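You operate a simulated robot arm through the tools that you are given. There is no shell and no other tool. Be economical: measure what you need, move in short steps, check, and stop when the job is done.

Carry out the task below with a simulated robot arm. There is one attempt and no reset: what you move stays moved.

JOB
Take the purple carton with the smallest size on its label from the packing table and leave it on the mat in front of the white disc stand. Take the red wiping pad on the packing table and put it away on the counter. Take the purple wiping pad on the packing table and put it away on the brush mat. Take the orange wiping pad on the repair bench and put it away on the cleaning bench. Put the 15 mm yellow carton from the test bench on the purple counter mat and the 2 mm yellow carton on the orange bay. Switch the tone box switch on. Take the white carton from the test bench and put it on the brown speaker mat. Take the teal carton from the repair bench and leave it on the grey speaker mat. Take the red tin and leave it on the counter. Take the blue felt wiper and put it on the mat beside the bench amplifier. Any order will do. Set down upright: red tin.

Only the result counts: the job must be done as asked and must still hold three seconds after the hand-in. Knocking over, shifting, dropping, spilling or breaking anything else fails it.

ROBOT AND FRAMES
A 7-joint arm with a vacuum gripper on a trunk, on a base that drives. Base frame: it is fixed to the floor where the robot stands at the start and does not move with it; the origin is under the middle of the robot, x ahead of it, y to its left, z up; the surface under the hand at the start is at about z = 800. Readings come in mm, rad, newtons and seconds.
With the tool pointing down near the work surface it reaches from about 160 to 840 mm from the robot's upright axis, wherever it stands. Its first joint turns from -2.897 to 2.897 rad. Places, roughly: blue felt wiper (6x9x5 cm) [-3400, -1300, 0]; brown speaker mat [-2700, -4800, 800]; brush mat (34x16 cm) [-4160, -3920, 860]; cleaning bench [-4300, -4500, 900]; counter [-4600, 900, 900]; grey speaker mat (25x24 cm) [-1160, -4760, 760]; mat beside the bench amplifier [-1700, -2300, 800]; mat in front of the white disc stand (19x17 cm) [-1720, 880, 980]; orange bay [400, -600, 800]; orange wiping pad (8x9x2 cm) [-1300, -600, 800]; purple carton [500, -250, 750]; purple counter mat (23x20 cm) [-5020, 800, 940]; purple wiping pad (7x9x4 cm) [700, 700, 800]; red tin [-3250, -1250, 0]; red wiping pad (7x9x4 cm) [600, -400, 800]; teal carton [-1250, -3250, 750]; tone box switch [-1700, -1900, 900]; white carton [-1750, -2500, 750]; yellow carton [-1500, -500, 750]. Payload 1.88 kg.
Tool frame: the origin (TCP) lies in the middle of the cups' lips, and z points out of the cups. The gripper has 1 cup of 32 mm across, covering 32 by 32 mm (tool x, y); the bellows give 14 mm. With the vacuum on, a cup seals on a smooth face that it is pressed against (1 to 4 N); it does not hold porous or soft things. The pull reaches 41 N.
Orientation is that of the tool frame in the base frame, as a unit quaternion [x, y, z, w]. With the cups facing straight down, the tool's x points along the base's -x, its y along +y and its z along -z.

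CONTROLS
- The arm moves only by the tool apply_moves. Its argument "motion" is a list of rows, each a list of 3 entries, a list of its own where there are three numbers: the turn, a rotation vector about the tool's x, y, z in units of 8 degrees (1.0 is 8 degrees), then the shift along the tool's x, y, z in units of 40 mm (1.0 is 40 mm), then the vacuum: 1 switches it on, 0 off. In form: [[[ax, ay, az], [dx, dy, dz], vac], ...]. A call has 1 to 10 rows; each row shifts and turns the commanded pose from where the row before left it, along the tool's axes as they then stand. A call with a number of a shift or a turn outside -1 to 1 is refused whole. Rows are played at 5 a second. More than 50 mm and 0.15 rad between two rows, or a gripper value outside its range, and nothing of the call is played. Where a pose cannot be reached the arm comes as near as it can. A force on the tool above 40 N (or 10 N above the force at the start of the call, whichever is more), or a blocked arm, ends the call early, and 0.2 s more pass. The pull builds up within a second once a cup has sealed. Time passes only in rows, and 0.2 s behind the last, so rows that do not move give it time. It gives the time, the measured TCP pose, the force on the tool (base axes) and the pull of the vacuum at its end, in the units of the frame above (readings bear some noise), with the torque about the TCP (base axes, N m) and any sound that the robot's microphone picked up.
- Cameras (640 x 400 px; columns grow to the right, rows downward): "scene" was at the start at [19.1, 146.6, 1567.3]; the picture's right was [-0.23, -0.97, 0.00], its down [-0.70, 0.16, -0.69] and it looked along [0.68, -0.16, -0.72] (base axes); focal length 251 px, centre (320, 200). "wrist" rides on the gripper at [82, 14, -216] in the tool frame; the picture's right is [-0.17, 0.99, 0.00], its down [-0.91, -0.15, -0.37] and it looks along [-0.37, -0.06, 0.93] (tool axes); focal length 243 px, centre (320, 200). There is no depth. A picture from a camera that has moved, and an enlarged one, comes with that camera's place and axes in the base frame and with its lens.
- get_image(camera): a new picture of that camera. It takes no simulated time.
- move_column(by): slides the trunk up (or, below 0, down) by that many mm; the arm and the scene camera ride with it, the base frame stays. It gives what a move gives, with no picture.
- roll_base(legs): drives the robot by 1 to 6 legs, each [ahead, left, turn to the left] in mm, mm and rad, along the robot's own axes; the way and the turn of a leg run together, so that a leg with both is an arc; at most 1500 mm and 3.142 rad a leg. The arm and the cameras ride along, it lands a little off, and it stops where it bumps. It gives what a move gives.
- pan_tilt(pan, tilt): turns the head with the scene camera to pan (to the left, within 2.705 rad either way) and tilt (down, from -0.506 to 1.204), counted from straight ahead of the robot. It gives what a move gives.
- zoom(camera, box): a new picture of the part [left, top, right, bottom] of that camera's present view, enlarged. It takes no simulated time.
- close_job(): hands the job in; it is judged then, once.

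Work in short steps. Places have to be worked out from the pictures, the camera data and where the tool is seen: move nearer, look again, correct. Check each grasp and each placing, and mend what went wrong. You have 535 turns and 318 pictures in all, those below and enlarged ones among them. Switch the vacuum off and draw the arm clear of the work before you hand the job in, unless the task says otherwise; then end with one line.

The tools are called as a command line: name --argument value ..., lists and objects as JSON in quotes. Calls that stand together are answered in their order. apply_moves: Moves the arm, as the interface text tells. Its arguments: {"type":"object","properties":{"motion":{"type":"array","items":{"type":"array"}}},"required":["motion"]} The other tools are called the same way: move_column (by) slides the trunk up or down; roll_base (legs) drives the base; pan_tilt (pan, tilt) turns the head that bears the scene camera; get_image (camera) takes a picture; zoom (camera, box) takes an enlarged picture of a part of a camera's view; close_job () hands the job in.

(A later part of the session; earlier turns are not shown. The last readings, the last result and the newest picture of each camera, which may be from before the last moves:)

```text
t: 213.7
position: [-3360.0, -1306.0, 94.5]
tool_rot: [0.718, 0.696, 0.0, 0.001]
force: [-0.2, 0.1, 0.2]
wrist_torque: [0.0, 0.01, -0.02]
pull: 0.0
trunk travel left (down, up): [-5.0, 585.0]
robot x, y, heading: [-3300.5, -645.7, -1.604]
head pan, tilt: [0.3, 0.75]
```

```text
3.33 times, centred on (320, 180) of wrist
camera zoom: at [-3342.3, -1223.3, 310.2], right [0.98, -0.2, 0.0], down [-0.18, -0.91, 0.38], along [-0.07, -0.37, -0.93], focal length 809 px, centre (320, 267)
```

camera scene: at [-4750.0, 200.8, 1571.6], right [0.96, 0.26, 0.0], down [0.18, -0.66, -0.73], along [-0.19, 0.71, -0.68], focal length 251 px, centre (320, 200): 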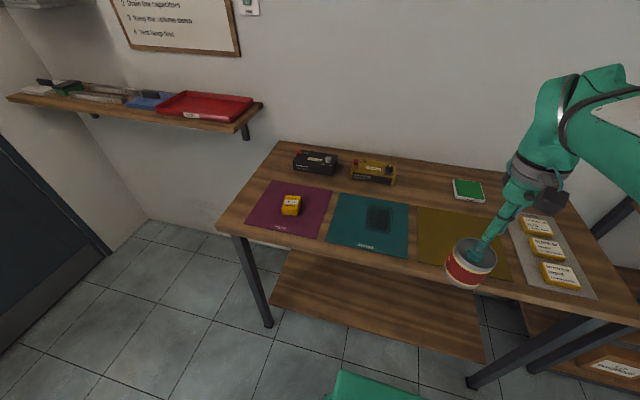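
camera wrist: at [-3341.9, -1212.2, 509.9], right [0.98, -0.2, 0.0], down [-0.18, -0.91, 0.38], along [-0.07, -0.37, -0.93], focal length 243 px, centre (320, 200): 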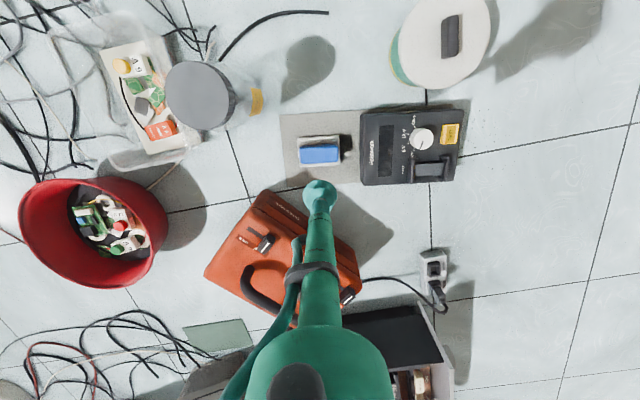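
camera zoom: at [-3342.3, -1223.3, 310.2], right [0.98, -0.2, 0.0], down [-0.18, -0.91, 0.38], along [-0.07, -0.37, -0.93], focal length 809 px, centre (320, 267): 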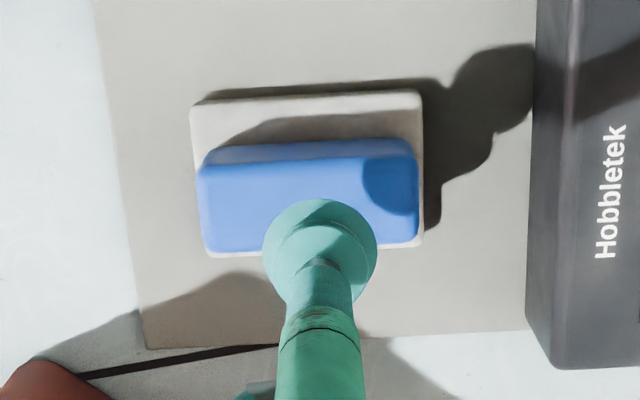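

Aligned within a couple of mm. I creep down with vacuum on.

apply_moves --motion '[[[0, 0, 0], [0, 0, 0.5], 1], [[0, 0, 0], [0, 0, 0.2], 1], [[0, 0, 0], [0, 0, 0.15], 1]]'

```text
t: 214.5
position: [-3359.1, -1303.8, 60.0]
tool_rot: [0.718, 0.696, 0.0, 0.0]
force: [0.6, -0.1, 0.4]
wrist_torque: [0.01, 0.01, -0.04]
pull: 0.1
trunk travel left (down, up): [-5.0, 585.0]
robot x, y, heading: [-3296.4, -641.2, -1.603]
head pan, tilt: [0.3, 0.75]
```

apply_moves --motion '[[[0, 0, 0], [0, 0, 0.15], 1], [[0, 0, 0], [0, 0, 0.1], 1]]'

```text
t: 215.1
position: [-3359.9, -1304.5, 52.0]
tool_rot: [0.719, 0.695, 0.0, 0.0]
force: [1.7, 15.6, 27.5]
wrist_torque: [0.04, 0.06, -0.11]
pull: 40.0
trunk travel left (down, up): [-5.0, 585.0]
robot x, y, heading: [-3296.6, -645.3, -1.601]
head pan, tilt: [0.3, 0.75]
```

Sealed with 40 N. I lift it and raise the trunk.

apply_moves --motion '[[[0, 0, 0], [0, 0, -0.3], 1], [[0, 0, 0], [0, 0, -0.5], 1], [[0, 0, 0], [0, 0, -1], 1], [[0, 0, 0], [0, 0, -1], 1], [[0, 0, 0], [0, 0, -1], 1], [[0, 0, 0], [0, 0, -1], 1], [[0, 0, 0], [0, 0, -1], 1], [[0, 0, 0], [0, 0, -1], 1]]'

move_column --by 400

get_image --camera "wrist"

```text
t: 216.9
position: [-3358.2, -1304.0, 321.6]
tool_rot: [0.719, 0.695, 0.001, -0.001]
force: [1.1, -0.4, -2.0]
wrist_torque: [0.01, 0.03, -0.02]
pull: 40.7
trunk travel left (down, up): [-5.0, 585.0]
robot x, y, heading: [-3296.5, -640.6, -1.596]
head pan, tilt: [0.3, 0.75]
```

```text
t: 220.7
position: [-3357.8, -1305.1, 722.2]
tool_rot: [0.719, 0.695, 0.0, 0.0]
force: [-0.6, -0.4, -0.2]
wrist_torque: [-0.04, -0.02, -0.01]
pull: 40.5
trunk travel left (down, up): [-405.0, 185.0]
robot x, y, heading: [-3298.4, -641.9, -1.604]
head pan, tilt: [0.3, 0.75]
```

```text
256 pictures are left
camera wrist: at [-3341.5, -1222.3, 937.8], right [0.98, -0.2, 0.0], down [-0.18, -0.91, 0.37], along [-0.07, -0.37, -0.93], focal length 243 px, centre (320, 200)
```

wrist: 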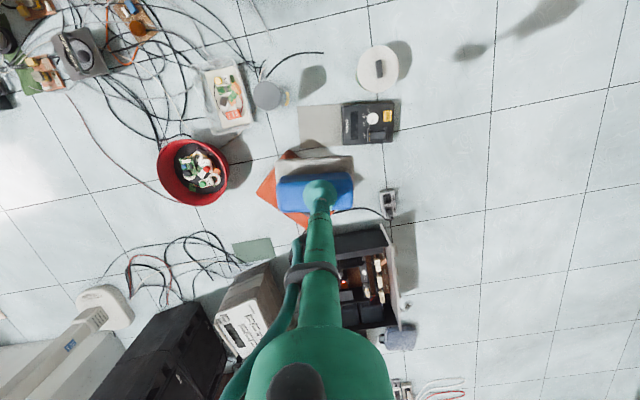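

Held well. I raise and draw in, then drive left 800, ahead 1640 and turn to face the test bench (+x).

move_column --by 120

apply_moves --motion '[[[0, 0, 0], [0, 0, -1], 1], [[0, 0, 0], [0, 0, -1], 1], [[0, 0, 0], [0, 0, -1], 1], [[0, 0, 0], [0, 0, -1], 1], [[0, 0, 0], [1, 0.3, 0], 1], [[0, 0, 0], [1, 0.3, 0], 1], [[0, 0, 0], [1, 0.3, 0], 1], [[0, 0, 0], [1, 0.3, 0], 1], [[0, 0, 0], [1, 0.3, 0], 1], [[0, 0, 0], [1, 0.3, 0], 1]]'

roll_base --legs '[[0, 800, 0], [1500, 0, 0], [120, 0, 0], [0, 0, 1.602]]'

pan_tilt --pan 0.3 --tilt 0.6

get_image --camera "scene"

```text
t: 222.2
position: [-3358.7, -1304.2, 841.1]
tool_rot: [0.719, 0.695, 0.0, -0.001]
force: [0.3, 0.3, -0.8]
wrist_torque: [0.01, -0.02, -0.01]
pull: 40.6
trunk travel left (down, up): [-525.0, 65.0]
robot x, y, heading: [-3297.2, -643.0, -1.603]
head pan, tilt: [0.3, 0.75]
```

```text
t: 224.4
position: [-3278.7, -1066.7, 1001.3]
tool_rot: [0.719, 0.695, -0.001, 0.0]
force: [0.2, -0.2, -1.1]
wrist_torque: [0.02, 0.0, 0.03]
pull: 41.0
trunk travel left (down, up): [-525.0, 65.0]
robot x, y, heading: [-3299.2, -642.2, -1.602]
head pan, tilt: [0.3, 0.75]
```

```text
t: 240.6
position: [-2141.9, -2283.3, 1001.5]
tool_rot: [0.003, 1.0, -0.001, 0.0]
force: [0.2, -0.3, -0.8]
wrist_torque: [0.01, -0.01, 0.0]
pull: 40.6
trunk travel left (down, up): [-525.0, 65.0]
robot x, y, heading: [-2566.9, -2310.0, -0.007]
head pan, tilt: [0.3, 0.75]
```

```text
t: 241.3
position: [-2141.0, -2283.0, 1001.0]
tool_rot: [0.002, 1.0, 0.0, -0.001]
force: [-0.3, -0.1, -1.4]
wrist_torque: [0.0, -0.02, 0.0]
pull: 41.1
trunk travel left (down, up): [-525.0, 65.0]
robot x, y, heading: [-2563.2, -2312.2, -0.004]
head pan, tilt: [0.3, 0.6]
```

```text
255 pictures are left
camera scene: at [-2537.7, -2123.1, 1584.5], right [0.29, -0.96, 0.0], down [-0.54, -0.16, -0.82], along [0.79, 0.24, -0.57], focal length 251 px, centre (320, 200)
```

scene: 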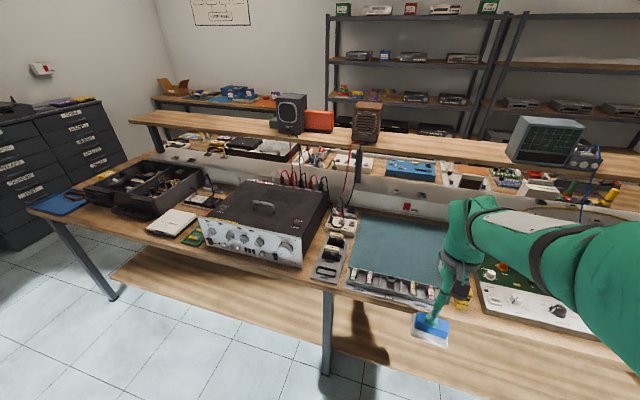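

zoom --camera "scene" --box '[190, 160, 640, 360]'

get_image --camera "wrist"

```text
1.42 times, centred on (415, 260) of scene
camera zoom: at [-2537.7, -2123.1, 1584.5], right [0.29, -0.96, 0.0], down [-0.54, -0.16, -0.82], along [0.79, 0.24, -0.57], focal length 357 px, centre (185, 115)
```

zoom: 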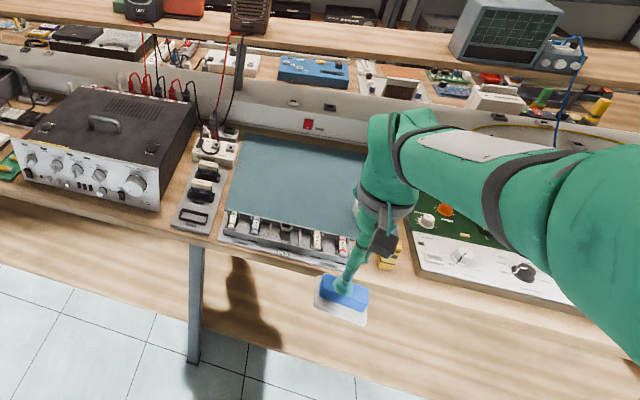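

```text
253 pictures are left
camera wrist: at [-2222.4, -2268.4, 1217.4], right [0.17, 0.99, 0.0], down [0.91, -0.16, 0.37], along [0.37, -0.06, -0.93], focal length 243 px, centre (320, 200)
```

wrist: 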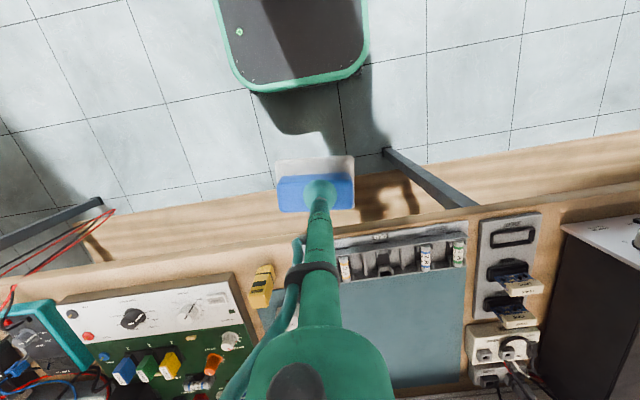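

The blue-grey mat right of the amplifier is the goal, centre near (-1710, -2205). I go ahead 150 and reach to (-1715, -2225), then view it.

roll_base --legs '[[150, 0, 0]]'

apply_moves --motion '[[[0, 0, 0], [-1, 0.2, 0], 1], [[0, 0, 0], [-1, 0.2, 0], 1], [[0, 0, 0], [-1, 0.2, 0], 1], [[0, 0, 0], [-1, 0.2, 0], 1], [[0, 0, 0], [-1, 0.2, 0], 1], [[0, 0, 0], [-1, 0.2, 0], 1]]'

get_image --camera "wrist"

get_image --camera "scene"

```text
t: 242.7
position: [-1991.1, -2283.9, 1001.5]
tool_rot: [0.002, 1.0, 0.0, 0.001]
force: [0.2, -0.5, -0.3]
wrist_torque: [-0.02, -0.01, 0.0]
pull: 41.0
trunk travel left (down, up): [-525.0, 65.0]
robot x, y, heading: [-2412.3, -2313.4, -0.001]
head pan, tilt: [0.3, 0.6]
```

```text
t: 244.1
position: [-1750.6, -2237.6, 999.5]
tool_rot: [0.002, 1.0, 0.001, -0.001]
force: [0.0, 0.3, -0.9]
wrist_torque: [0.02, -0.02, 0.01]
pull: 40.5
trunk travel left (down, up): [-525.0, 65.0]
robot x, y, heading: [-2415.7, -2313.2, -0.008]
head pan, tilt: [0.3, 0.6]
```

```text
252 pictures are left
camera wrist: at [-1831.4, -2222.7, 1216.8], right [0.17, 0.99, 0.0], down [0.91, -0.16, 0.37], along [0.37, -0.06, -0.93], focal length 243 px, centre (320, 200)
```

wrist: 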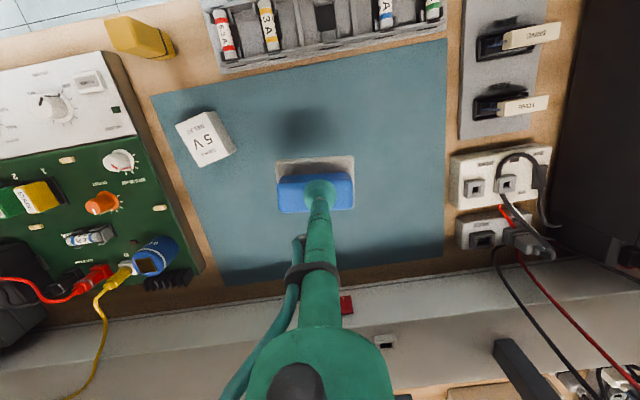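

```text
251 pictures are left
camera scene: at [-2387.6, -2123.8, 1584.5], right [0.29, -0.96, 0.0], down [-0.54, -0.16, -0.83], along [0.79, 0.24, -0.56], focal length 251 px, centre (320, 200)
```

scene: 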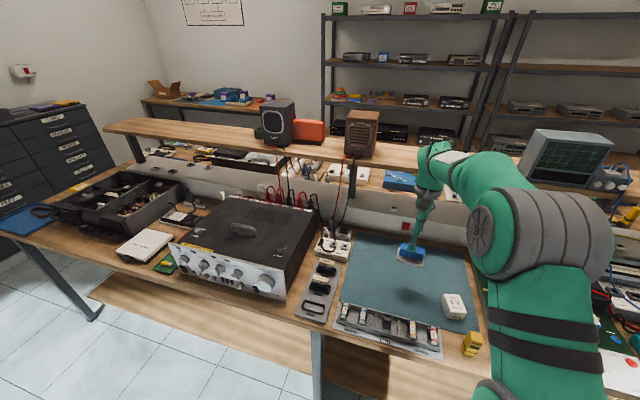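

The wiper is over the mat's middle, clear of the white "5 V" carton. I lower to z≈890.

apply_moves --motion '[[[0, 0, 0], [0, 0, 1], 1], [[0, 0, 0], [0, 0, 1], 1], [[0, 0, 0], [0, 0, 0.75], 1]]'

get_image --camera "wrist"

```text
t: 244.9
position: [-1750.8, -2237.3, 888.3]
tool_rot: [0.002, 1.0, 0.001, 0.0]
force: [-0.3, 0.0, 0.0]
wrist_torque: [0.01, 0.02, -0.06]
pull: 40.6
trunk travel left (down, up): [-525.0, 65.0]
robot x, y, heading: [-2411.4, -2313.7, -0.006]
head pan, tilt: [0.3, 0.6]
```

```text
250 pictures are left
camera wrist: at [-1832.6, -2222.6, 1105.5], right [0.17, 0.99, 0.0], down [0.91, -0.16, 0.37], along [0.37, -0.06, -0.93], focal length 243 px, centre (320, 200)
```

wrist: 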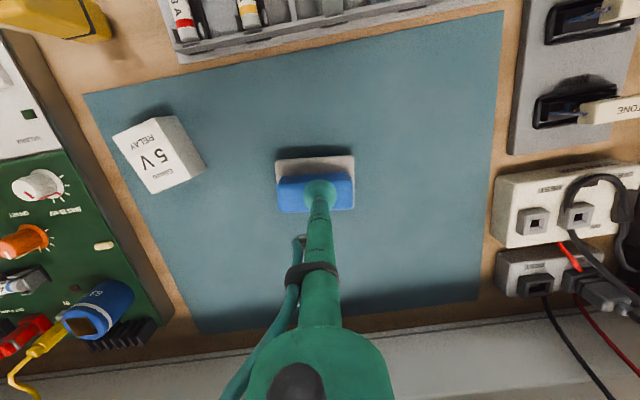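

apply_moves --motion '[[[0, 0, 0], [0, 0, 0.2], 1], [[0, 0, 0], [0, 0, 0.15], 1], [[0, 0, 0], [0, 0, 0.15], 1]]'

```text
t: 245.7
position: [-1752.3, -2237.7, 870.6]
tool_rot: [0.003, 1.0, 0.0, 0.001]
force: [-3.2, 0.3, 7.0]
wrist_torque: [-0.05, -0.06, -0.04]
pull: 40.8
trunk travel left (down, up): [-525.0, 65.0]
robot x, y, heading: [-2413.1, -2312.6, -0.006]
head pan, tilt: [0.3, 0.6]
```

Contact. I release, wait and rise.

apply_moves --motion '[[[0, 0, 0], [0, 0, 0.03], 0], [[0, 0, 0], [0, 0, 0], 0], [[0, 0, 0], [0, 0, 0], 0], [[0, 0, 0], [0, 0, 0], 0], [[0, 0, 0], [0, 0, -0.3], 0], [[0, 0, 0], [0, 0, -0.6], 0], [[0, 0, 0], [0, 0, -1], 0], [[0, 0, 0], [0, 0, -1], 0]]'

get_image --camera "wrist"

```text
t: 247.5
position: [-1751.8, -2236.8, 984.6]
tool_rot: [0.003, 1.0, 0.0, -0.001]
force: [0.1, 0.2, -0.1]
wrist_torque: [-0.02, -0.02, 0.02]
pull: 0.0
trunk travel left (down, up): [-525.0, 65.0]
robot x, y, heading: [-2418.9, -2318.2, -0.005]
head pan, tilt: [0.3, 0.6]
```

```text
249 pictures are left
camera wrist: at [-1832.5, -2221.8, 1201.8], right [0.17, 0.99, 0.0], down [0.91, -0.16, 0.37], along [0.37, -0.06, -0.93], focal length 243 px, centre (320, 200)
```

wrist: 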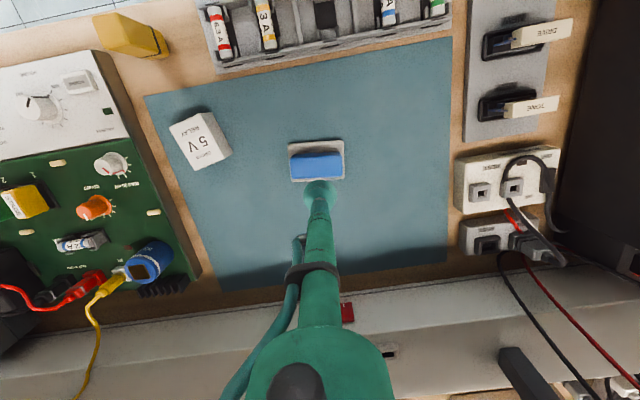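

Wiper placed. Now I zoom at the switch panel to identify the tone box switch.

zoom --camera "wrist" --box '[440, 0, 640, 280]'

zoom --camera "scene" --box '[260, 200, 380, 330]'

```text
1.43 times, centred on (540, 140) of wrist
camera zoom: at [-1832.5, -2221.8, 1201.8], right [0.17, 0.99, 0.0], down [0.91, -0.16, 0.37], along [0.37, -0.06, -0.93], focal length 347 px, centre (6, 286)
```

zoom: 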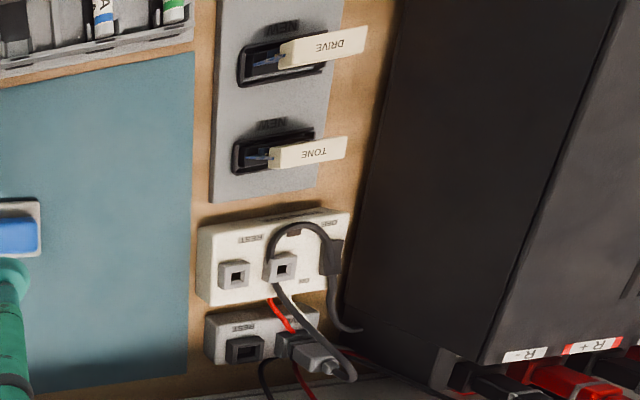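

```text
3.08 times, centred on (320, 265) of scene
camera zoom: at [-2387.8, -2123.8, 1584.5], right [0.29, -0.96, 0.0], down [-0.54, -0.16, -0.83], along [0.79, 0.24, -0.56], focal length 772 px, centre (320, 0)
```

zoom: 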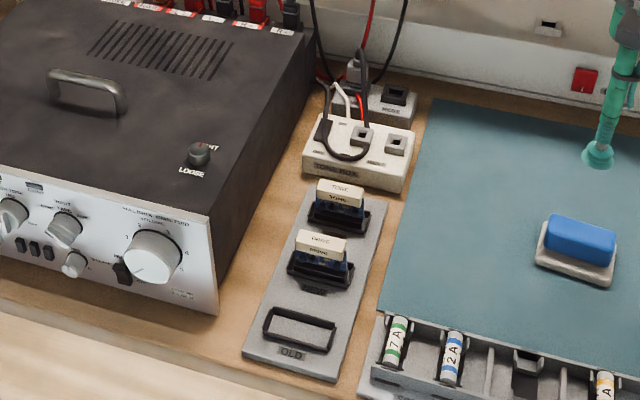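

zoom --camera "scene" --box '[310, 220, 360, 265]'

zoom --camera "wrist" --box '[445, 140, 575, 270]'

```text
8.89 times, centred on (335, 242) of scene
camera zoom: at [-2387.8, -2123.8, 1584.5], right [0.29, -0.96, 0.0], down [-0.54, -0.16, -0.83], along [0.79, 0.24, -0.56], focal length 2230 px, centre (187, -178)
```

zoom: 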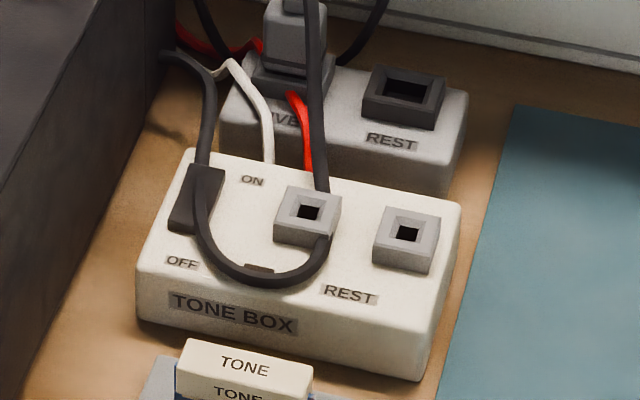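

```text
3.08 times, centred on (510, 205) of wrist
camera zoom: at [-1832.5, -2221.8, 1201.8], right [0.17, 0.99, 0.0], down [0.91, -0.16, 0.37], along [0.37, -0.06, -0.93], focal length 746 px, centre (-265, 185)
```

zoom: 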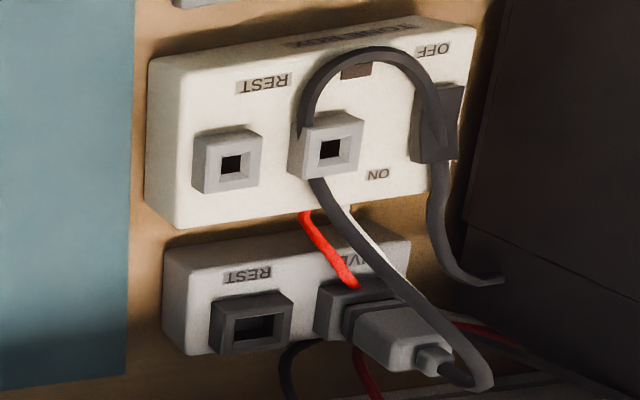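

The tone box's dark rocker lies between OFF (near side) and ON (far side) at about (-1665, -1907, 860). I retract a bit and strafe left 300 mm for a closer look.

apply_moves --motion '[[[0, 0, 0], [1, 0, 0], 0], [[0, 0, 0], [1, 0, 0], 0], [[0, 0, 0], [1, 0, -0.5], 0], [[0, 0, 0], [1, 0, -0.5], 0], [[0, 0, 0], [0, 0, -1], 0]]'

roll_base --legs '[[0, 300, 0]]'

get_image --camera "wrist"

pan_tilt --pan -0.2 --tilt 0.7

get_image --camera "scene"

```text
t: 248.7
position: [-1910.3, -2234.6, 1064.3]
tool_rot: [0.004, 1.0, 0.0, 0.0]
force: [-0.4, -0.1, -0.1]
wrist_torque: [-0.03, 0.03, -0.03]
pull: 0.1
trunk travel left (down, up): [-525.0, 65.0]
robot x, y, heading: [-2413.3, -2315.2, -0.004]
head pan, tilt: [0.3, 0.6]
```

```text
t: 250.7
position: [-1909.0, -1936.9, 1065.6]
tool_rot: [0.001, 1.0, 0.0, 0.0]
force: [-0.4, 0.3, -0.1]
wrist_torque: [0.0, 0.02, 0.0]
pull: 0.1
trunk travel left (down, up): [-525.0, 65.0]
robot x, y, heading: [-2416.3, -2016.5, 0.004]
head pan, tilt: [0.3, 0.6]
```

```text
244 pictures are left
camera wrist: at [-1990.2, -1922.0, 1281.4], right [0.17, 0.99, 0.0], down [0.91, -0.16, 0.37], along [0.37, -0.06, -0.93], focal length 243 px, centre (320, 200)
```

wrist: 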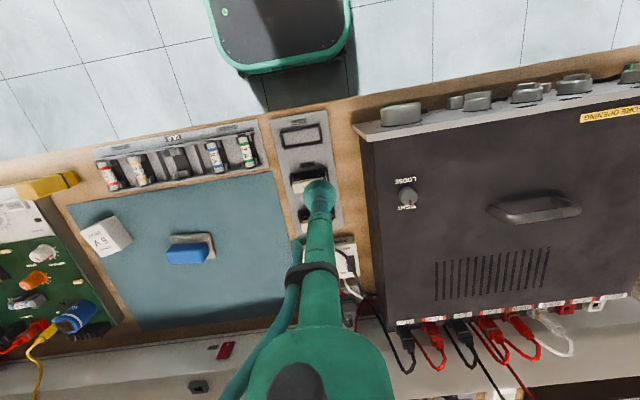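

```text
t: 251.6
position: [-1908.7, -1936.4, 1065.8]
tool_rot: [0.001, 1.0, 0.0, -0.001]
force: [0.4, -0.4, 0.2]
wrist_torque: [0.01, 0.02, 0.0]
pull: 0.0
trunk travel left (down, up): [-525.0, 65.0]
robot x, y, heading: [-2410.5, -2017.4, -0.004]
head pan, tilt: [-0.201, 0.7]
```

```text
243 pictures are left
camera scene: at [-2388.5, -1869.2, 1575.9], right [-0.2, -0.98, 0.0], down [-0.63, 0.13, -0.77], along [0.75, -0.15, -0.64], focal length 251 px, centre (320, 200)
```

scene: 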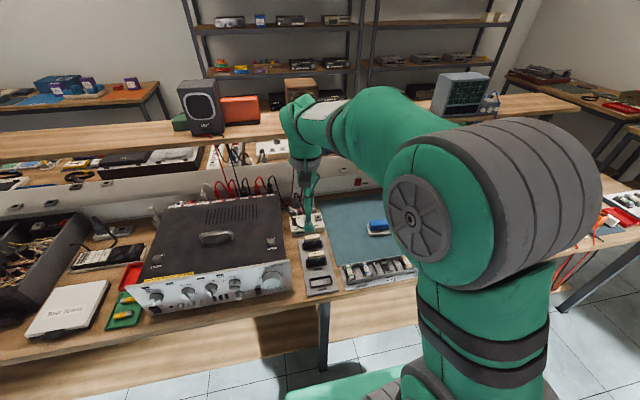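

I move the tool to about (-1740, -1985, 1010), right of the switch, for a clear wrist view.

apply_moves --motion '[[[0, 0, 0], [-0.85, -0.25, 0.2], 0], [[0, 0, 0], [-0.85, -0.25, 0.2], 0], [[0, 0, 0], [-0.85, -0.25, 0.2], 0], [[0, 0, 0], [-0.85, -0.25, 0.4], 0], [[0, 0, 0], [-0.85, -0.2, 0.4], 0]]'

get_image --camera "wrist"

zoom --camera "wrist" --box '[310, 140, 450, 260]'

```text
t: 252.8
position: [-1738.9, -1986.0, 1009.1]
tool_rot: [0.001, 1.0, 0.0, 0.0]
force: [-0.2, 0.4, -0.1]
wrist_torque: [0.0, -0.03, -0.01]
pull: 0.2
trunk travel left (down, up): [-525.0, 65.0]
robot x, y, heading: [-2411.5, -2016.8, -0.001]
head pan, tilt: [-0.201, 0.7]
```

```text
242 pictures are left
camera wrist: at [-1819.8, -1970.8, 1225.5], right [0.17, 0.99, 0.0], down [0.91, -0.16, 0.37], along [0.37, -0.06, -0.93], focal length 243 px, centre (320, 200)
```

wrist: 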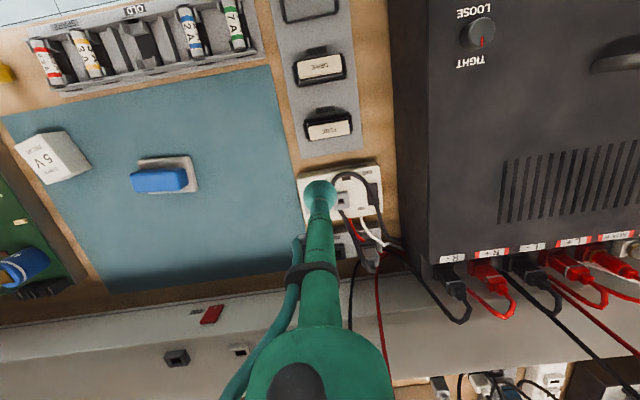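

```text
3.33 times, centred on (380, 200) of wrist
camera zoom: at [-1819.8, -1970.8, 1225.5], right [0.17, 0.99, 0.0], down [0.91, -0.16, 0.37], along [0.37, -0.06, -0.93], focal length 809 px, centre (120, 200)
```

zoom: 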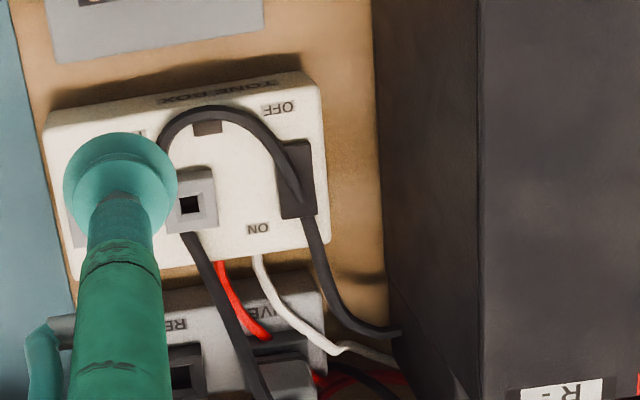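

Switch centre ≈ (-1674, -1909, 869). I zoom with the scene camera to see the rocker's state.

zoom --camera "scene" --box '[280, 195, 340, 245]'

zoom --camera "wrist" --box '[355, 170, 395, 220]'

```text
8.00 times, centred on (310, 220) of scene
camera zoom: at [-2388.2, -1869.2, 1575.9], right [-0.2, -0.98, 0.0], down [-0.63, 0.13, -0.76], along [0.75, -0.15, -0.64], focal length 2007 px, centre (400, 40)
```

zoom: 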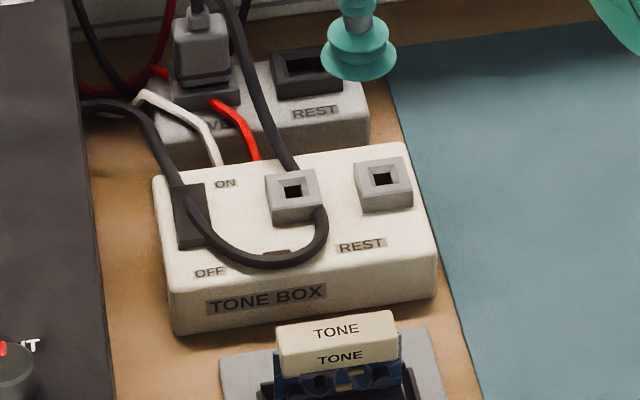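

```text
8.00 times, centred on (375, 195) of wrist
camera zoom: at [-1819.8, -1970.8, 1225.5], right [0.17, 0.99, 0.0], down [0.91, -0.16, 0.37], along [0.37, -0.06, -0.93], focal length 1941 px, centre (-120, 240)
```

zoom: 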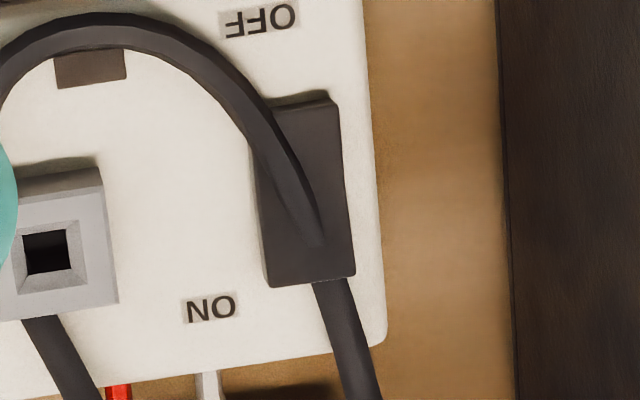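

The rocker's far (ON) end stands raised, so it is off. I move above the ON end (-1650, -1911) and lower to z≈925.

apply_moves --motion '[[[0, 0, 0], [-0.74, 0.625, 0], 0], [[0, 0, 0], [-0.74, 0.625, 0], 0], [[0, 0, 0], [-0.74, 0.625, 0], 0], [[0, 0, 0], [0, 0, 1], 0], [[0, 0, 0], [0, 0, 0.9], 0]]'

zoom --camera "wrist" --box '[250, 100, 410, 220]'

zoom --camera "scene" --box '[260, 150, 380, 250]'

```text
t: 254.0
position: [-1649.7, -1911.6, 932.0]
tool_rot: [0.001, 1.0, 0.0, 0.0]
force: [0.0, 0.4, -0.1]
wrist_torque: [-0.01, 0.0, -0.04]
pull: 0.2
trunk travel left (down, up): [-525.0, 65.0]
robot x, y, heading: [-2413.0, -2018.8, 0.001]
head pan, tilt: [-0.201, 0.7]
```

```text
3.33 times, centred on (330, 160) of wrist
camera zoom: at [-1730.3, -1896.5, 1149.1], right [0.17, 0.99, 0.0], down [0.91, -0.16, 0.37], along [0.37, -0.06, -0.93], focal length 809 px, centre (287, 333)
```

zoom: 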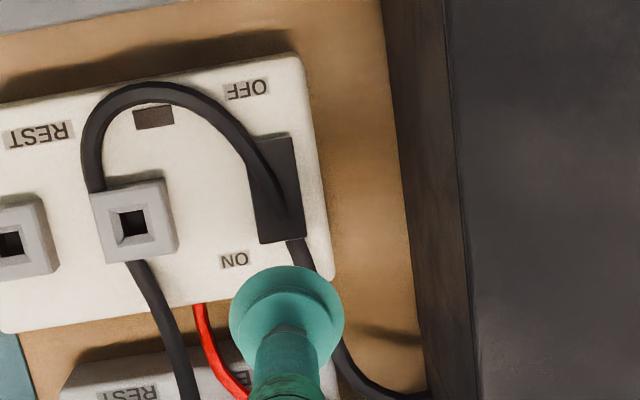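

```text
4.00 times, centred on (320, 200) of scene
camera zoom: at [-2388.5, -1869.3, 1575.9], right [-0.2, -0.98, 0.0], down [-0.63, 0.13, -0.76], along [0.75, -0.15, -0.64], focal length 1004 px, centre (320, 200)
```

zoom: 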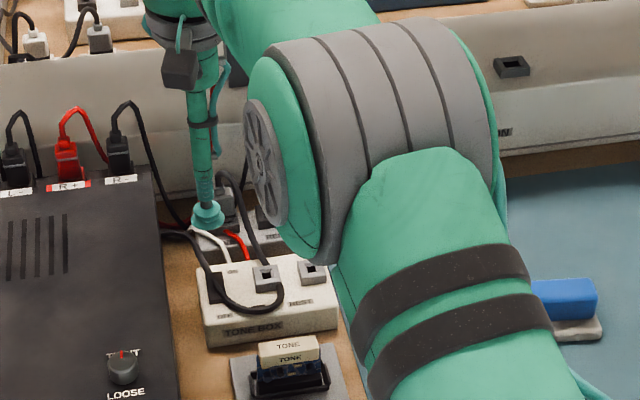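

Aligned with the ON end. I press down gently in small steps.

apply_moves --motion '[[[0, 0, 0], [0, 0, 0.6], 0], [[0, 0, 0], [0, 0, 0.4], 0], [[0, 0, 0], [0, 0, 0.2], 0]]'

```text
t: 254.8
position: [-1649.8, -1909.4, 884.3]
tool_rot: [0.001, 1.0, 0.001, 0.0]
force: [-0.4, -0.4, 0.2]
wrist_torque: [-0.01, 0.0, 0.02]
pull: 0.0
trunk travel left (down, up): [-525.0, 65.0]
robot x, y, heading: [-2410.9, -2017.1, 0.001]
head pan, tilt: [-0.201, 0.7]
```

apply_moves --motion '[[[0, 0, 0], [0, 0, 0.15], 0], [[0, 0, 0], [0, 0, 0.15], 0]]'

```text
t: 255.4
position: [-1651.0, -1911.0, 872.9]
tool_rot: [0.001, 1.0, 0.0, 0.0]
force: [-0.3, 0.3, 0.4]
wrist_torque: [0.0, -0.01, 0.02]
pull: 0.2
trunk travel left (down, up): [-525.0, 65.0]
robot x, y, heading: [-2411.2, -2016.3, -0.004]
head pan, tilt: [-0.201, 0.7]
```

apply_moves --motion '[[[0, 0, 0], [0, 0, 0.1], 0], [[0, 0, 0], [0, 0, 0.1], 0]]'

zoom --camera "wrist" --box '[250, 120, 410, 220]'

```text
t: 256.0
position: [-1651.3, -1910.5, 864.6]
tool_rot: [0.001, 1.0, 0.0, 0.0]
force: [-0.7, -0.4, 0.6]
wrist_torque: [-0.03, -0.05, 0.03]
pull: 0.1
trunk travel left (down, up): [-525.0, 65.0]
robot x, y, heading: [-2409.5, -2016.0, -0.006]
head pan, tilt: [-0.201, 0.7]
```

```text
4.00 times, centred on (330, 170) of wrist
camera zoom: at [-1732.0, -1895.8, 1081.3], right [0.17, 0.99, 0.0], down [0.91, -0.16, 0.37], along [0.37, -0.06, -0.93], focal length 970 px, centre (280, 320)
```

zoom: 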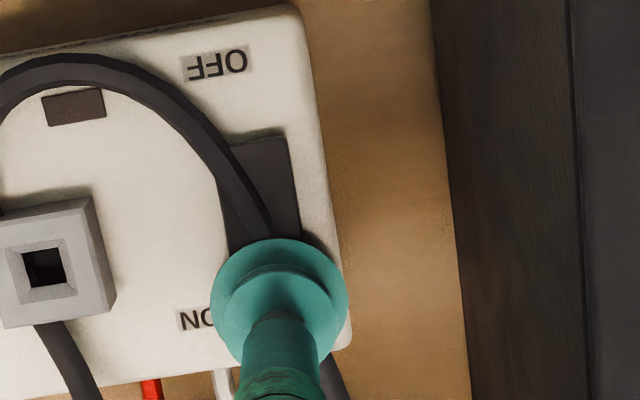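

apply_moves --motion '[[[0, 0, 0], [0, 0, 0.1], 0], [[0, 0, 0], [0, 0, 0.1], 0]]'

```text
t: 256.6
position: [-1650.2, -1910.4, 856.8]
tool_rot: [0.002, 1.0, 0.0, 0.0]
force: [0.1, 1.3, 2.1]
wrist_torque: [0.14, 0.02, -0.03]
pull: 0.0
trunk travel left (down, up): [-525.0, 65.0]
robot x, y, heading: [-2413.3, -2013.6, -0.002]
head pan, tilt: [-0.201, 0.7]
```

Light contact now. Press a bit more.

apply_moves --motion '[[[0, 0, 0], [0, 0, 0.08], 0], [[0, 0, 0], [0, 0, 0.08], 0]]'

zoom --camera "wrist" --box '[250, 120, 410, 220]'

```text
t: 257.2
position: [-1648.7, -1910.3, 851.2]
tool_rot: [0.001, 1.0, 0.0, 0.001]
force: [1.0, -0.6, 5.1]
wrist_torque: [-0.02, 0.07, 0.0]
pull: 0.1
trunk travel left (down, up): [-525.0, 65.0]
robot x, y, heading: [-2411.6, -2016.3, -0.002]
head pan, tilt: [-0.201, 0.7]
```

```text
4.00 times, centred on (330, 170) of wrist
camera zoom: at [-1731.6, -1895.6, 1067.3], right [0.17, 0.99, 0.0], down [0.91, -0.16, 0.37], along [0.37, -0.06, -0.93], focal length 970 px, centre (280, 320)
```

zoom: 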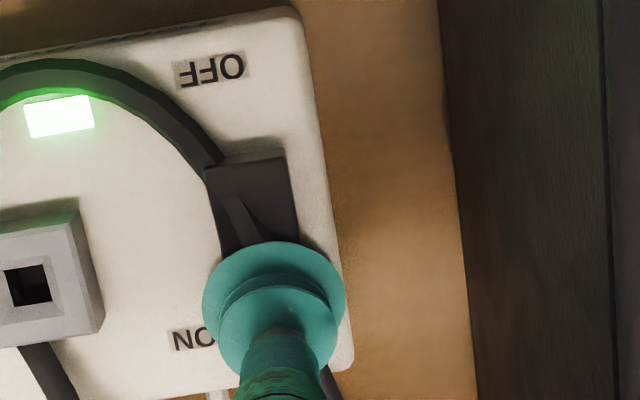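

The green lamp lit: the tone box is on. I rise straight up and retract.

apply_moves --motion '[[[0, 0, 0], [0, 0, -0.5], 0], [[0, 0, 0], [0, 0, -1], 0], [[0, 0, 0], [0, 0, -1], 0], [[0, 0, 0], [0, 0, -1], 0], [[0, 0, 0], [0.7, -0.7, 0], 0], [[0, 0, 0], [0.7, -0.7, 0], 0], [[0, 0, 0], [1, -0.5, 0], 0], [[0, 0, 0], [1, -0.5, 0], 0]]'

get_image --camera "wrist"

```text
t: 259.0
position: [-1787.2, -2005.1, 989.9]
tool_rot: [0.0, 1.0, 0.0, 0.0]
force: [0.0, 0.0, 0.4]
wrist_torque: [0.0, 0.02, 0.0]
pull: 0.0
trunk travel left (down, up): [-525.0, 65.0]
robot x, y, heading: [-2414.3, -2014.4, -0.008]
head pan, tilt: [-0.201, 0.7]
```

```text
234 pictures are left
camera wrist: at [-1868.6, -1990.7, 1205.9], right [0.17, 0.99, 0.0], down [0.91, -0.16, 0.37], along [0.37, -0.06, -0.93], focal length 243 px, centre (320, 200)
```

wrist: 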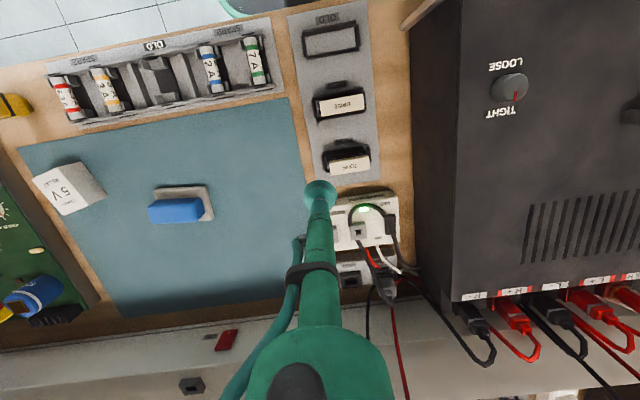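

Lamp stays on. Next, the white 5 V carton at about (-1813, -2387): I strafe right 370 mm.

roll_base --legs '[[0, -375, 0]]'

get_image --camera "wrist"

```text
t: 261.4
position: [-1788.3, -2381.4, 989.9]
tool_rot: [0.002, 1.0, 0.0, -0.001]
force: [0.9, -0.2, 0.1]
wrist_torque: [0.01, 0.01, 0.03]
pull: 0.1
trunk travel left (down, up): [-525.0, 65.0]
robot x, y, heading: [-2409.9, -2393.6, -0.003]
head pan, tilt: [-0.201, 0.7]
```

```text
233 pictures are left
camera wrist: at [-1868.9, -2366.7, 1205.9], right [0.17, 0.99, 0.0], down [0.91, -0.16, 0.37], along [0.37, -0.06, -0.93], focal length 243 px, centre (320, 200)
```

wrist: 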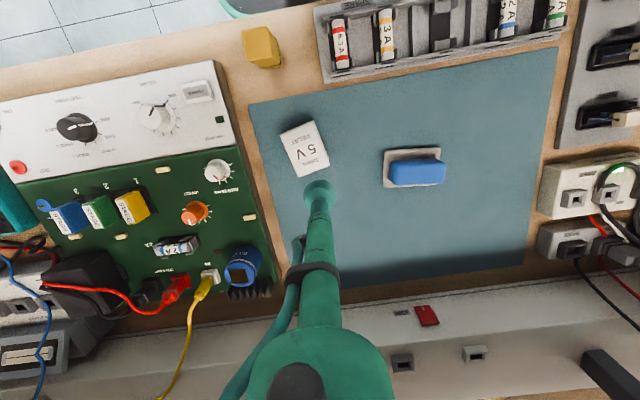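

The carton top centre is (-1813, -2396). I shift and lower to z≈905.

apply_moves --motion '[[[0, 0, 0], [0.62, -0.37, 0], 0], [[0, 0, 0], [0, 0, 1], 0], [[0, 0, 0], [0, 0, 1], 0]]'

get_image --camera "wrist"

```text
t: 262.2
position: [-1811.2, -2395.6, 909.5]
tool_rot: [0.002, 1.0, 0.0, 0.0]
force: [0.0, -0.5, -0.2]
wrist_torque: [0.0, 0.01, 0.01]
pull: 0.1
trunk travel left (down, up): [-525.0, 65.0]
robot x, y, heading: [-2414.7, -2390.5, -0.009]
head pan, tilt: [-0.201, 0.7]
```

```text
232 pictures are left
camera wrist: at [-1892.9, -2381.1, 1125.1], right [0.17, 0.99, 0.0], down [0.91, -0.16, 0.37], along [0.37, -0.06, -0.93], focal length 243 px, centre (320, 200)
```

wrist: 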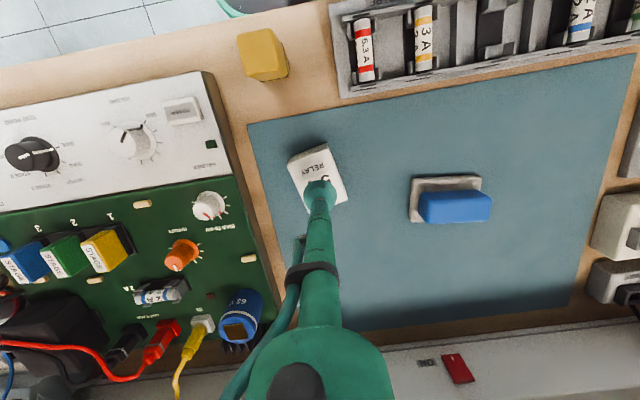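

Aligned. I creep down with vacuum.

apply_moves --motion '[[[0, 0, 0], [0, 0, 0.5], 1], [[0, 0, 0], [0, 0, 0.2], 1], [[0, 0, 0], [0, 0, 0.15], 1]]'

```text
t: 263.0
position: [-1813.4, -2396.3, 875.8]
tool_rot: [0.003, 1.0, 0.0, -0.001]
force: [0.0, 0.1, 0.2]
wrist_torque: [0.02, 0.02, 0.01]
pull: 0.1
trunk travel left (down, up): [-525.0, 65.0]
robot x, y, heading: [-2413.5, -2396.6, -0.004]
head pan, tilt: [-0.201, 0.7]
```

apply_moves --motion '[[[0, 0, 0], [0, 0, 0.15], 1], [[0, 0, 0], [0, 0, 0.15], 1]]'

```text
t: 263.6
position: [-1812.9, -2395.6, 863.2]
tool_rot: [0.003, 1.0, 0.0, 0.001]
force: [-0.3, 0.2, -0.5]
wrist_torque: [-0.02, -0.02, 0.0]
pull: 41.1
trunk travel left (down, up): [-525.0, 65.0]
robot x, y, heading: [-2413.7, -2393.6, -0.005]
head pan, tilt: [-0.201, 0.7]
```

Sealed. I lift, draw in and drive south toward the far wall's tables.

apply_moves --motion '[[[0, 0, 0], [0, 0, -0.3], 1], [[0, 0, 0], [0, 0, -0.7], 1], [[0, 0, 0], [0, 0, -1], 1], [[0, 0, 0], [0, 0, -1], 1], [[0, 0, 0], [0, 0, -1], 1], [[0, 0, 0], [0, 0, -1], 1], [[0, 0, 0], [1, 0, 0], 1], [[0, 0, 0], [1, 0, 0], 1], [[0, 0, 0], [1, 0, 0], 1], [[0, 0, 0], [1, 0, 0], 1]]'

roll_base --legs '[[-150, 0, 0], [0, -1300, 0], [0, 0, -1.567]]'

pan_tilt --pan 0.2 --tilt 0.5

get_image --camera "scene"

```text
t: 265.8
position: [-1971.3, -2394.1, 1063.2]
tool_rot: [0.002, 1.0, 0.0, 0.0]
force: [-0.1, -0.2, -1.0]
wrist_torque: [-0.03, 0.01, 0.01]
pull: 40.4
trunk travel left (down, up): [-525.0, 65.0]
robot x, y, heading: [-2413.3, -2395.4, 0.002]
head pan, tilt: [-0.201, 0.7]
```

```text
t: 277.1
position: [-2559.4, -4132.9, 1063.7]
tool_rot: [0.704, 0.71, -0.001, 0.0]
force: [0.2, -0.6, -0.3]
wrist_torque: [0.06, 0.02, 0.01]
pull: 40.8
trunk travel left (down, up): [-525.0, 65.0]
robot x, y, heading: [-2567.9, -3689.8, -1.561]
head pan, tilt: [-0.201, 0.7]
```

```text
t: 278.0
position: [-2559.4, -4133.2, 1064.5]
tool_rot: [0.704, 0.71, 0.0, 0.0]
force: [-0.4, 0.2, -0.5]
wrist_torque: [0.0, -0.02, 0.0]
pull: 40.5
trunk travel left (down, up): [-525.0, 65.0]
robot x, y, heading: [-2565.8, -3693.7, -1.56]
head pan, tilt: [0.201, 0.499]
```

```text
231 pictures are left
camera scene: at [-2381.5, -3717.4, 1593.6], right [-0.98, -0.21, 0.0], down [-0.1, 0.47, -0.88], along [0.18, -0.86, -0.48], focal length 251 px, centre (320, 200)
```

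scene: 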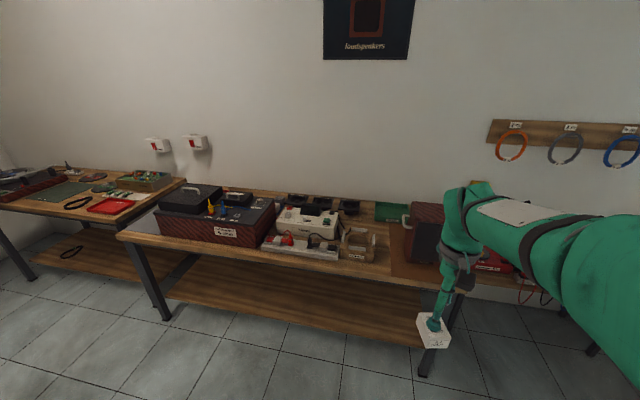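

The brown mat lies by the speaker at the table's right end. I approach: right 110, ahead 350.

roll_base --legs '[[350, -110, 0]]'

get_image --camera "wrist"

pan_tilt --pan 0.0 --tilt 0.8

get_image --camera "scene"

```text
t: 280.3
position: [-2666.9, -4482.7, 1063.5]
tool_rot: [0.704, 0.71, 0.0, 0.0]
force: [-0.5, 0.1, -1.1]
wrist_torque: [-0.02, 0.0, 0.02]
pull: 40.7
trunk travel left (down, up): [-525.0, 65.0]
robot x, y, heading: [-2671.8, -4038.7, -1.558]
head pan, tilt: [0.201, 0.499]
```

```text
230 pictures are left
camera wrist: at [-2653.5, -4400.3, 1280.2], right [0.99, -0.16, 0.0], down [-0.15, -0.92, 0.37], along [-0.06, -0.37, -0.93], focal length 243 px, centre (320, 200)
```

wrist: 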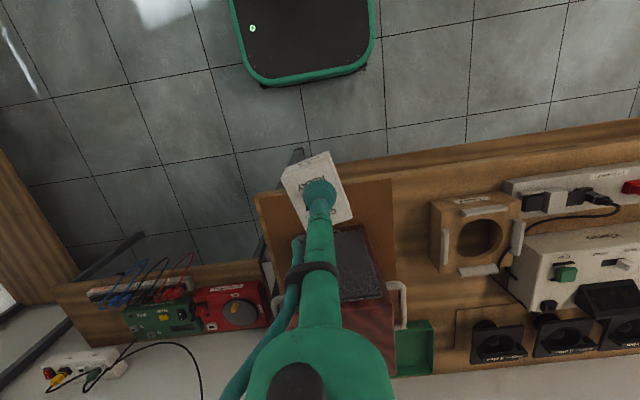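

```text
t: 281.1
position: [-2667.0, -4484.0, 1063.7]
tool_rot: [0.704, 0.71, 0.001, 0.0]
force: [-0.1, 0.2, -1.0]
wrist_torque: [0.02, -0.02, -0.03]
pull: 40.8
trunk travel left (down, up): [-525.0, 65.0]
robot x, y, heading: [-2671.6, -4046.0, -1.562]
head pan, tilt: [0.0, 0.799]
```

```text
229 pictures are left
camera scene: at [-2506.4, -4059.2, 1567.7], right [-1.0, -0.01, 0.0], down [-0.01, 0.72, -0.7], along [0.01, -0.7, -0.72], focal length 251 px, centre (320, 200)
```

scene: 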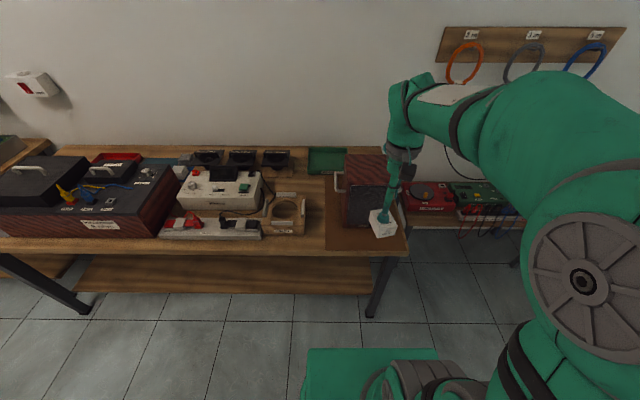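

The brown mat spans x -2810..-2520, front edge y -4557; the speaker front is at y -4657. I aim for the mat's free front-left corner at (-2570, -4607).

apply_moves --motion '[[[0, 0, 0], [-0.775, 0.6, 0], 1], [[0, 0, 0], [-0.775, 0.6, 0], 1], [[0, 0, 0], [-0.775, 0.6, 0], 1], [[0, 0, 0], [-0.775, 0.6, 0], 1], [[0, 0, 0], [0, 0, 1], 1], [[0, 0, 0], [0, 0, 1], 1]]'

get_image --camera "wrist"

zoom --camera "scene" --box '[260, 80, 460, 280]'

```text
t: 282.5
position: [-2570.8, -4605.4, 983.2]
tool_rot: [0.704, 0.71, 0.001, 0.0]
force: [0.0, -0.3, 0.1]
wrist_torque: [0.0, -0.04, 0.01]
pull: 40.2
trunk travel left (down, up): [-525.0, 65.0]
robot x, y, heading: [-2671.6, -4041.0, -1.563]
head pan, tilt: [0.0, 0.799]
```

```text
228 pictures are left
camera wrist: at [-2557.1, -4523.1, 1200.0], right [0.99, -0.16, 0.0], down [-0.15, -0.92, 0.37], along [-0.06, -0.37, -0.93], focal length 243 px, centre (320, 200)
```

wrist: 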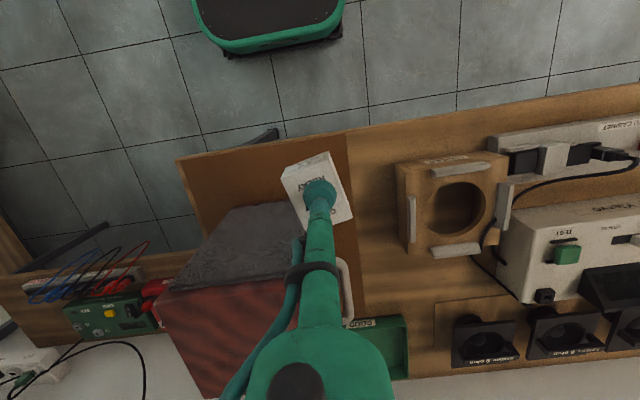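

```text
2.00 times, centred on (360, 180) of scene
camera zoom: at [-2506.5, -4059.1, 1567.7], right [-1.0, -0.01, 0.0], down [-0.01, 0.72, -0.7], along [0.01, -0.7, -0.72], focal length 502 px, centre (240, 240)
```

zoom: 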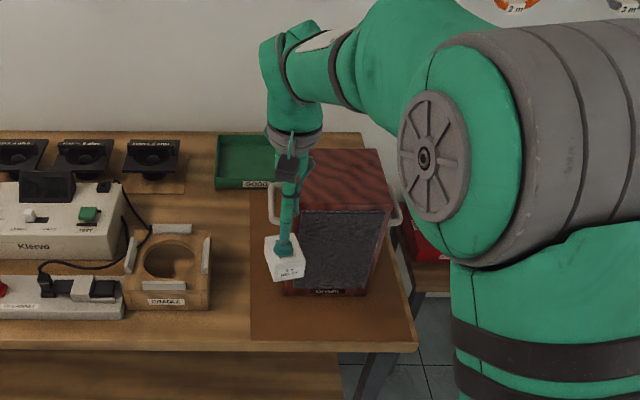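

I nudge 15 mm deeper onto the mat and lower to about z 875.

apply_moves --motion '[[[0, 0, 0], [-0.4, 0, 0.5], 1], [[0, 0, 0], [0, 0, 1], 1], [[0, 0, 0], [0, 0, 1], 1]]'

get_image --camera "wrist"

```text
t: 283.3
position: [-2571.5, -4623.6, 883.6]
tool_rot: [0.704, 0.71, 0.001, 0.0]
force: [-0.6, -0.1, -0.1]
wrist_torque: [0.0, -0.01, -0.02]
pull: 40.5
trunk travel left (down, up): [-525.0, 65.0]
robot x, y, heading: [-2669.8, -4040.3, -1.565]
head pan, tilt: [0.0, 0.799]
```

```text
226 pictures are left
camera wrist: at [-2557.2, -4539.9, 1100.4], right [0.99, -0.16, 0.0], down [-0.15, -0.92, 0.37], along [-0.06, -0.37, -0.93], focal length 243 px, centre (320, 200)
```

wrist: 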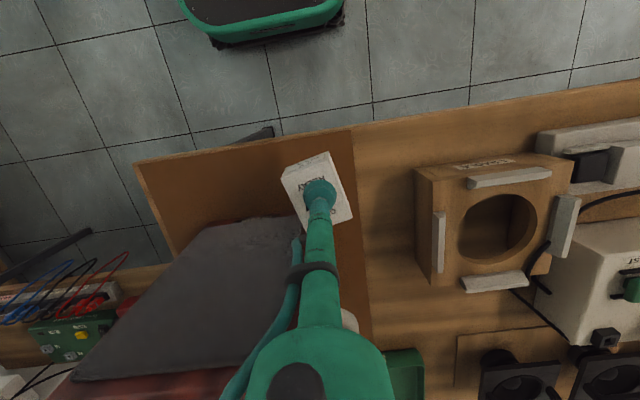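

apply_moves --motion '[[[0, 0, 0], [0, -0.2, 0.2], 1], [[0, 0, 0], [0, 0, 0.2], 1], [[0, 0, 0], [0, 0, 0.15], 1]]'

```text
t: 284.1
position: [-2577.5, -4622.1, 863.5]
tool_rot: [0.704, 0.71, 0.0, 0.001]
force: [-0.2, 0.1, -1.0]
wrist_torque: [-0.02, 0.03, 0.01]
pull: 40.9
trunk travel left (down, up): [-525.0, 65.0]
robot x, y, heading: [-2669.5, -4040.1, -1.563]
head pan, tilt: [0.0, 0.799]
```

apply_moves --motion '[[[0, 0, 0], [0, 0, 0.15], 1], [[0, 0, 0], [0, 0, 0.15], 1]]'

```text
t: 284.7
position: [-2577.6, -4621.3, 849.5]
tool_rot: [0.704, 0.71, 0.0, 0.0]
force: [-0.3, -0.5, -1.2]
wrist_torque: [0.02, 0.01, 0.0]
pull: 40.8
trunk travel left (down, up): [-525.0, 65.0]
robot x, y, heading: [-2670.8, -4042.7, -1.565]
head pan, tilt: [0.0, 0.799]
```

apply_moves --motion '[[[0, 0, 0], [0, 0, 0.12], 1], [[0, 0, 0], [0, 0, 0.12], 1]]'

```text
t: 285.3
position: [-2577.4, -4622.5, 840.6]
tool_rot: [0.704, 0.71, 0.001, 0.0]
force: [0.4, 0.3, -0.7]
wrist_torque: [0.02, 0.02, -0.01]
pull: 40.5
trunk travel left (down, up): [-525.0, 65.0]
robot x, y, heading: [-2668.9, -4035.0, -1.56]
head pan, tilt: [0.0, 0.799]
```

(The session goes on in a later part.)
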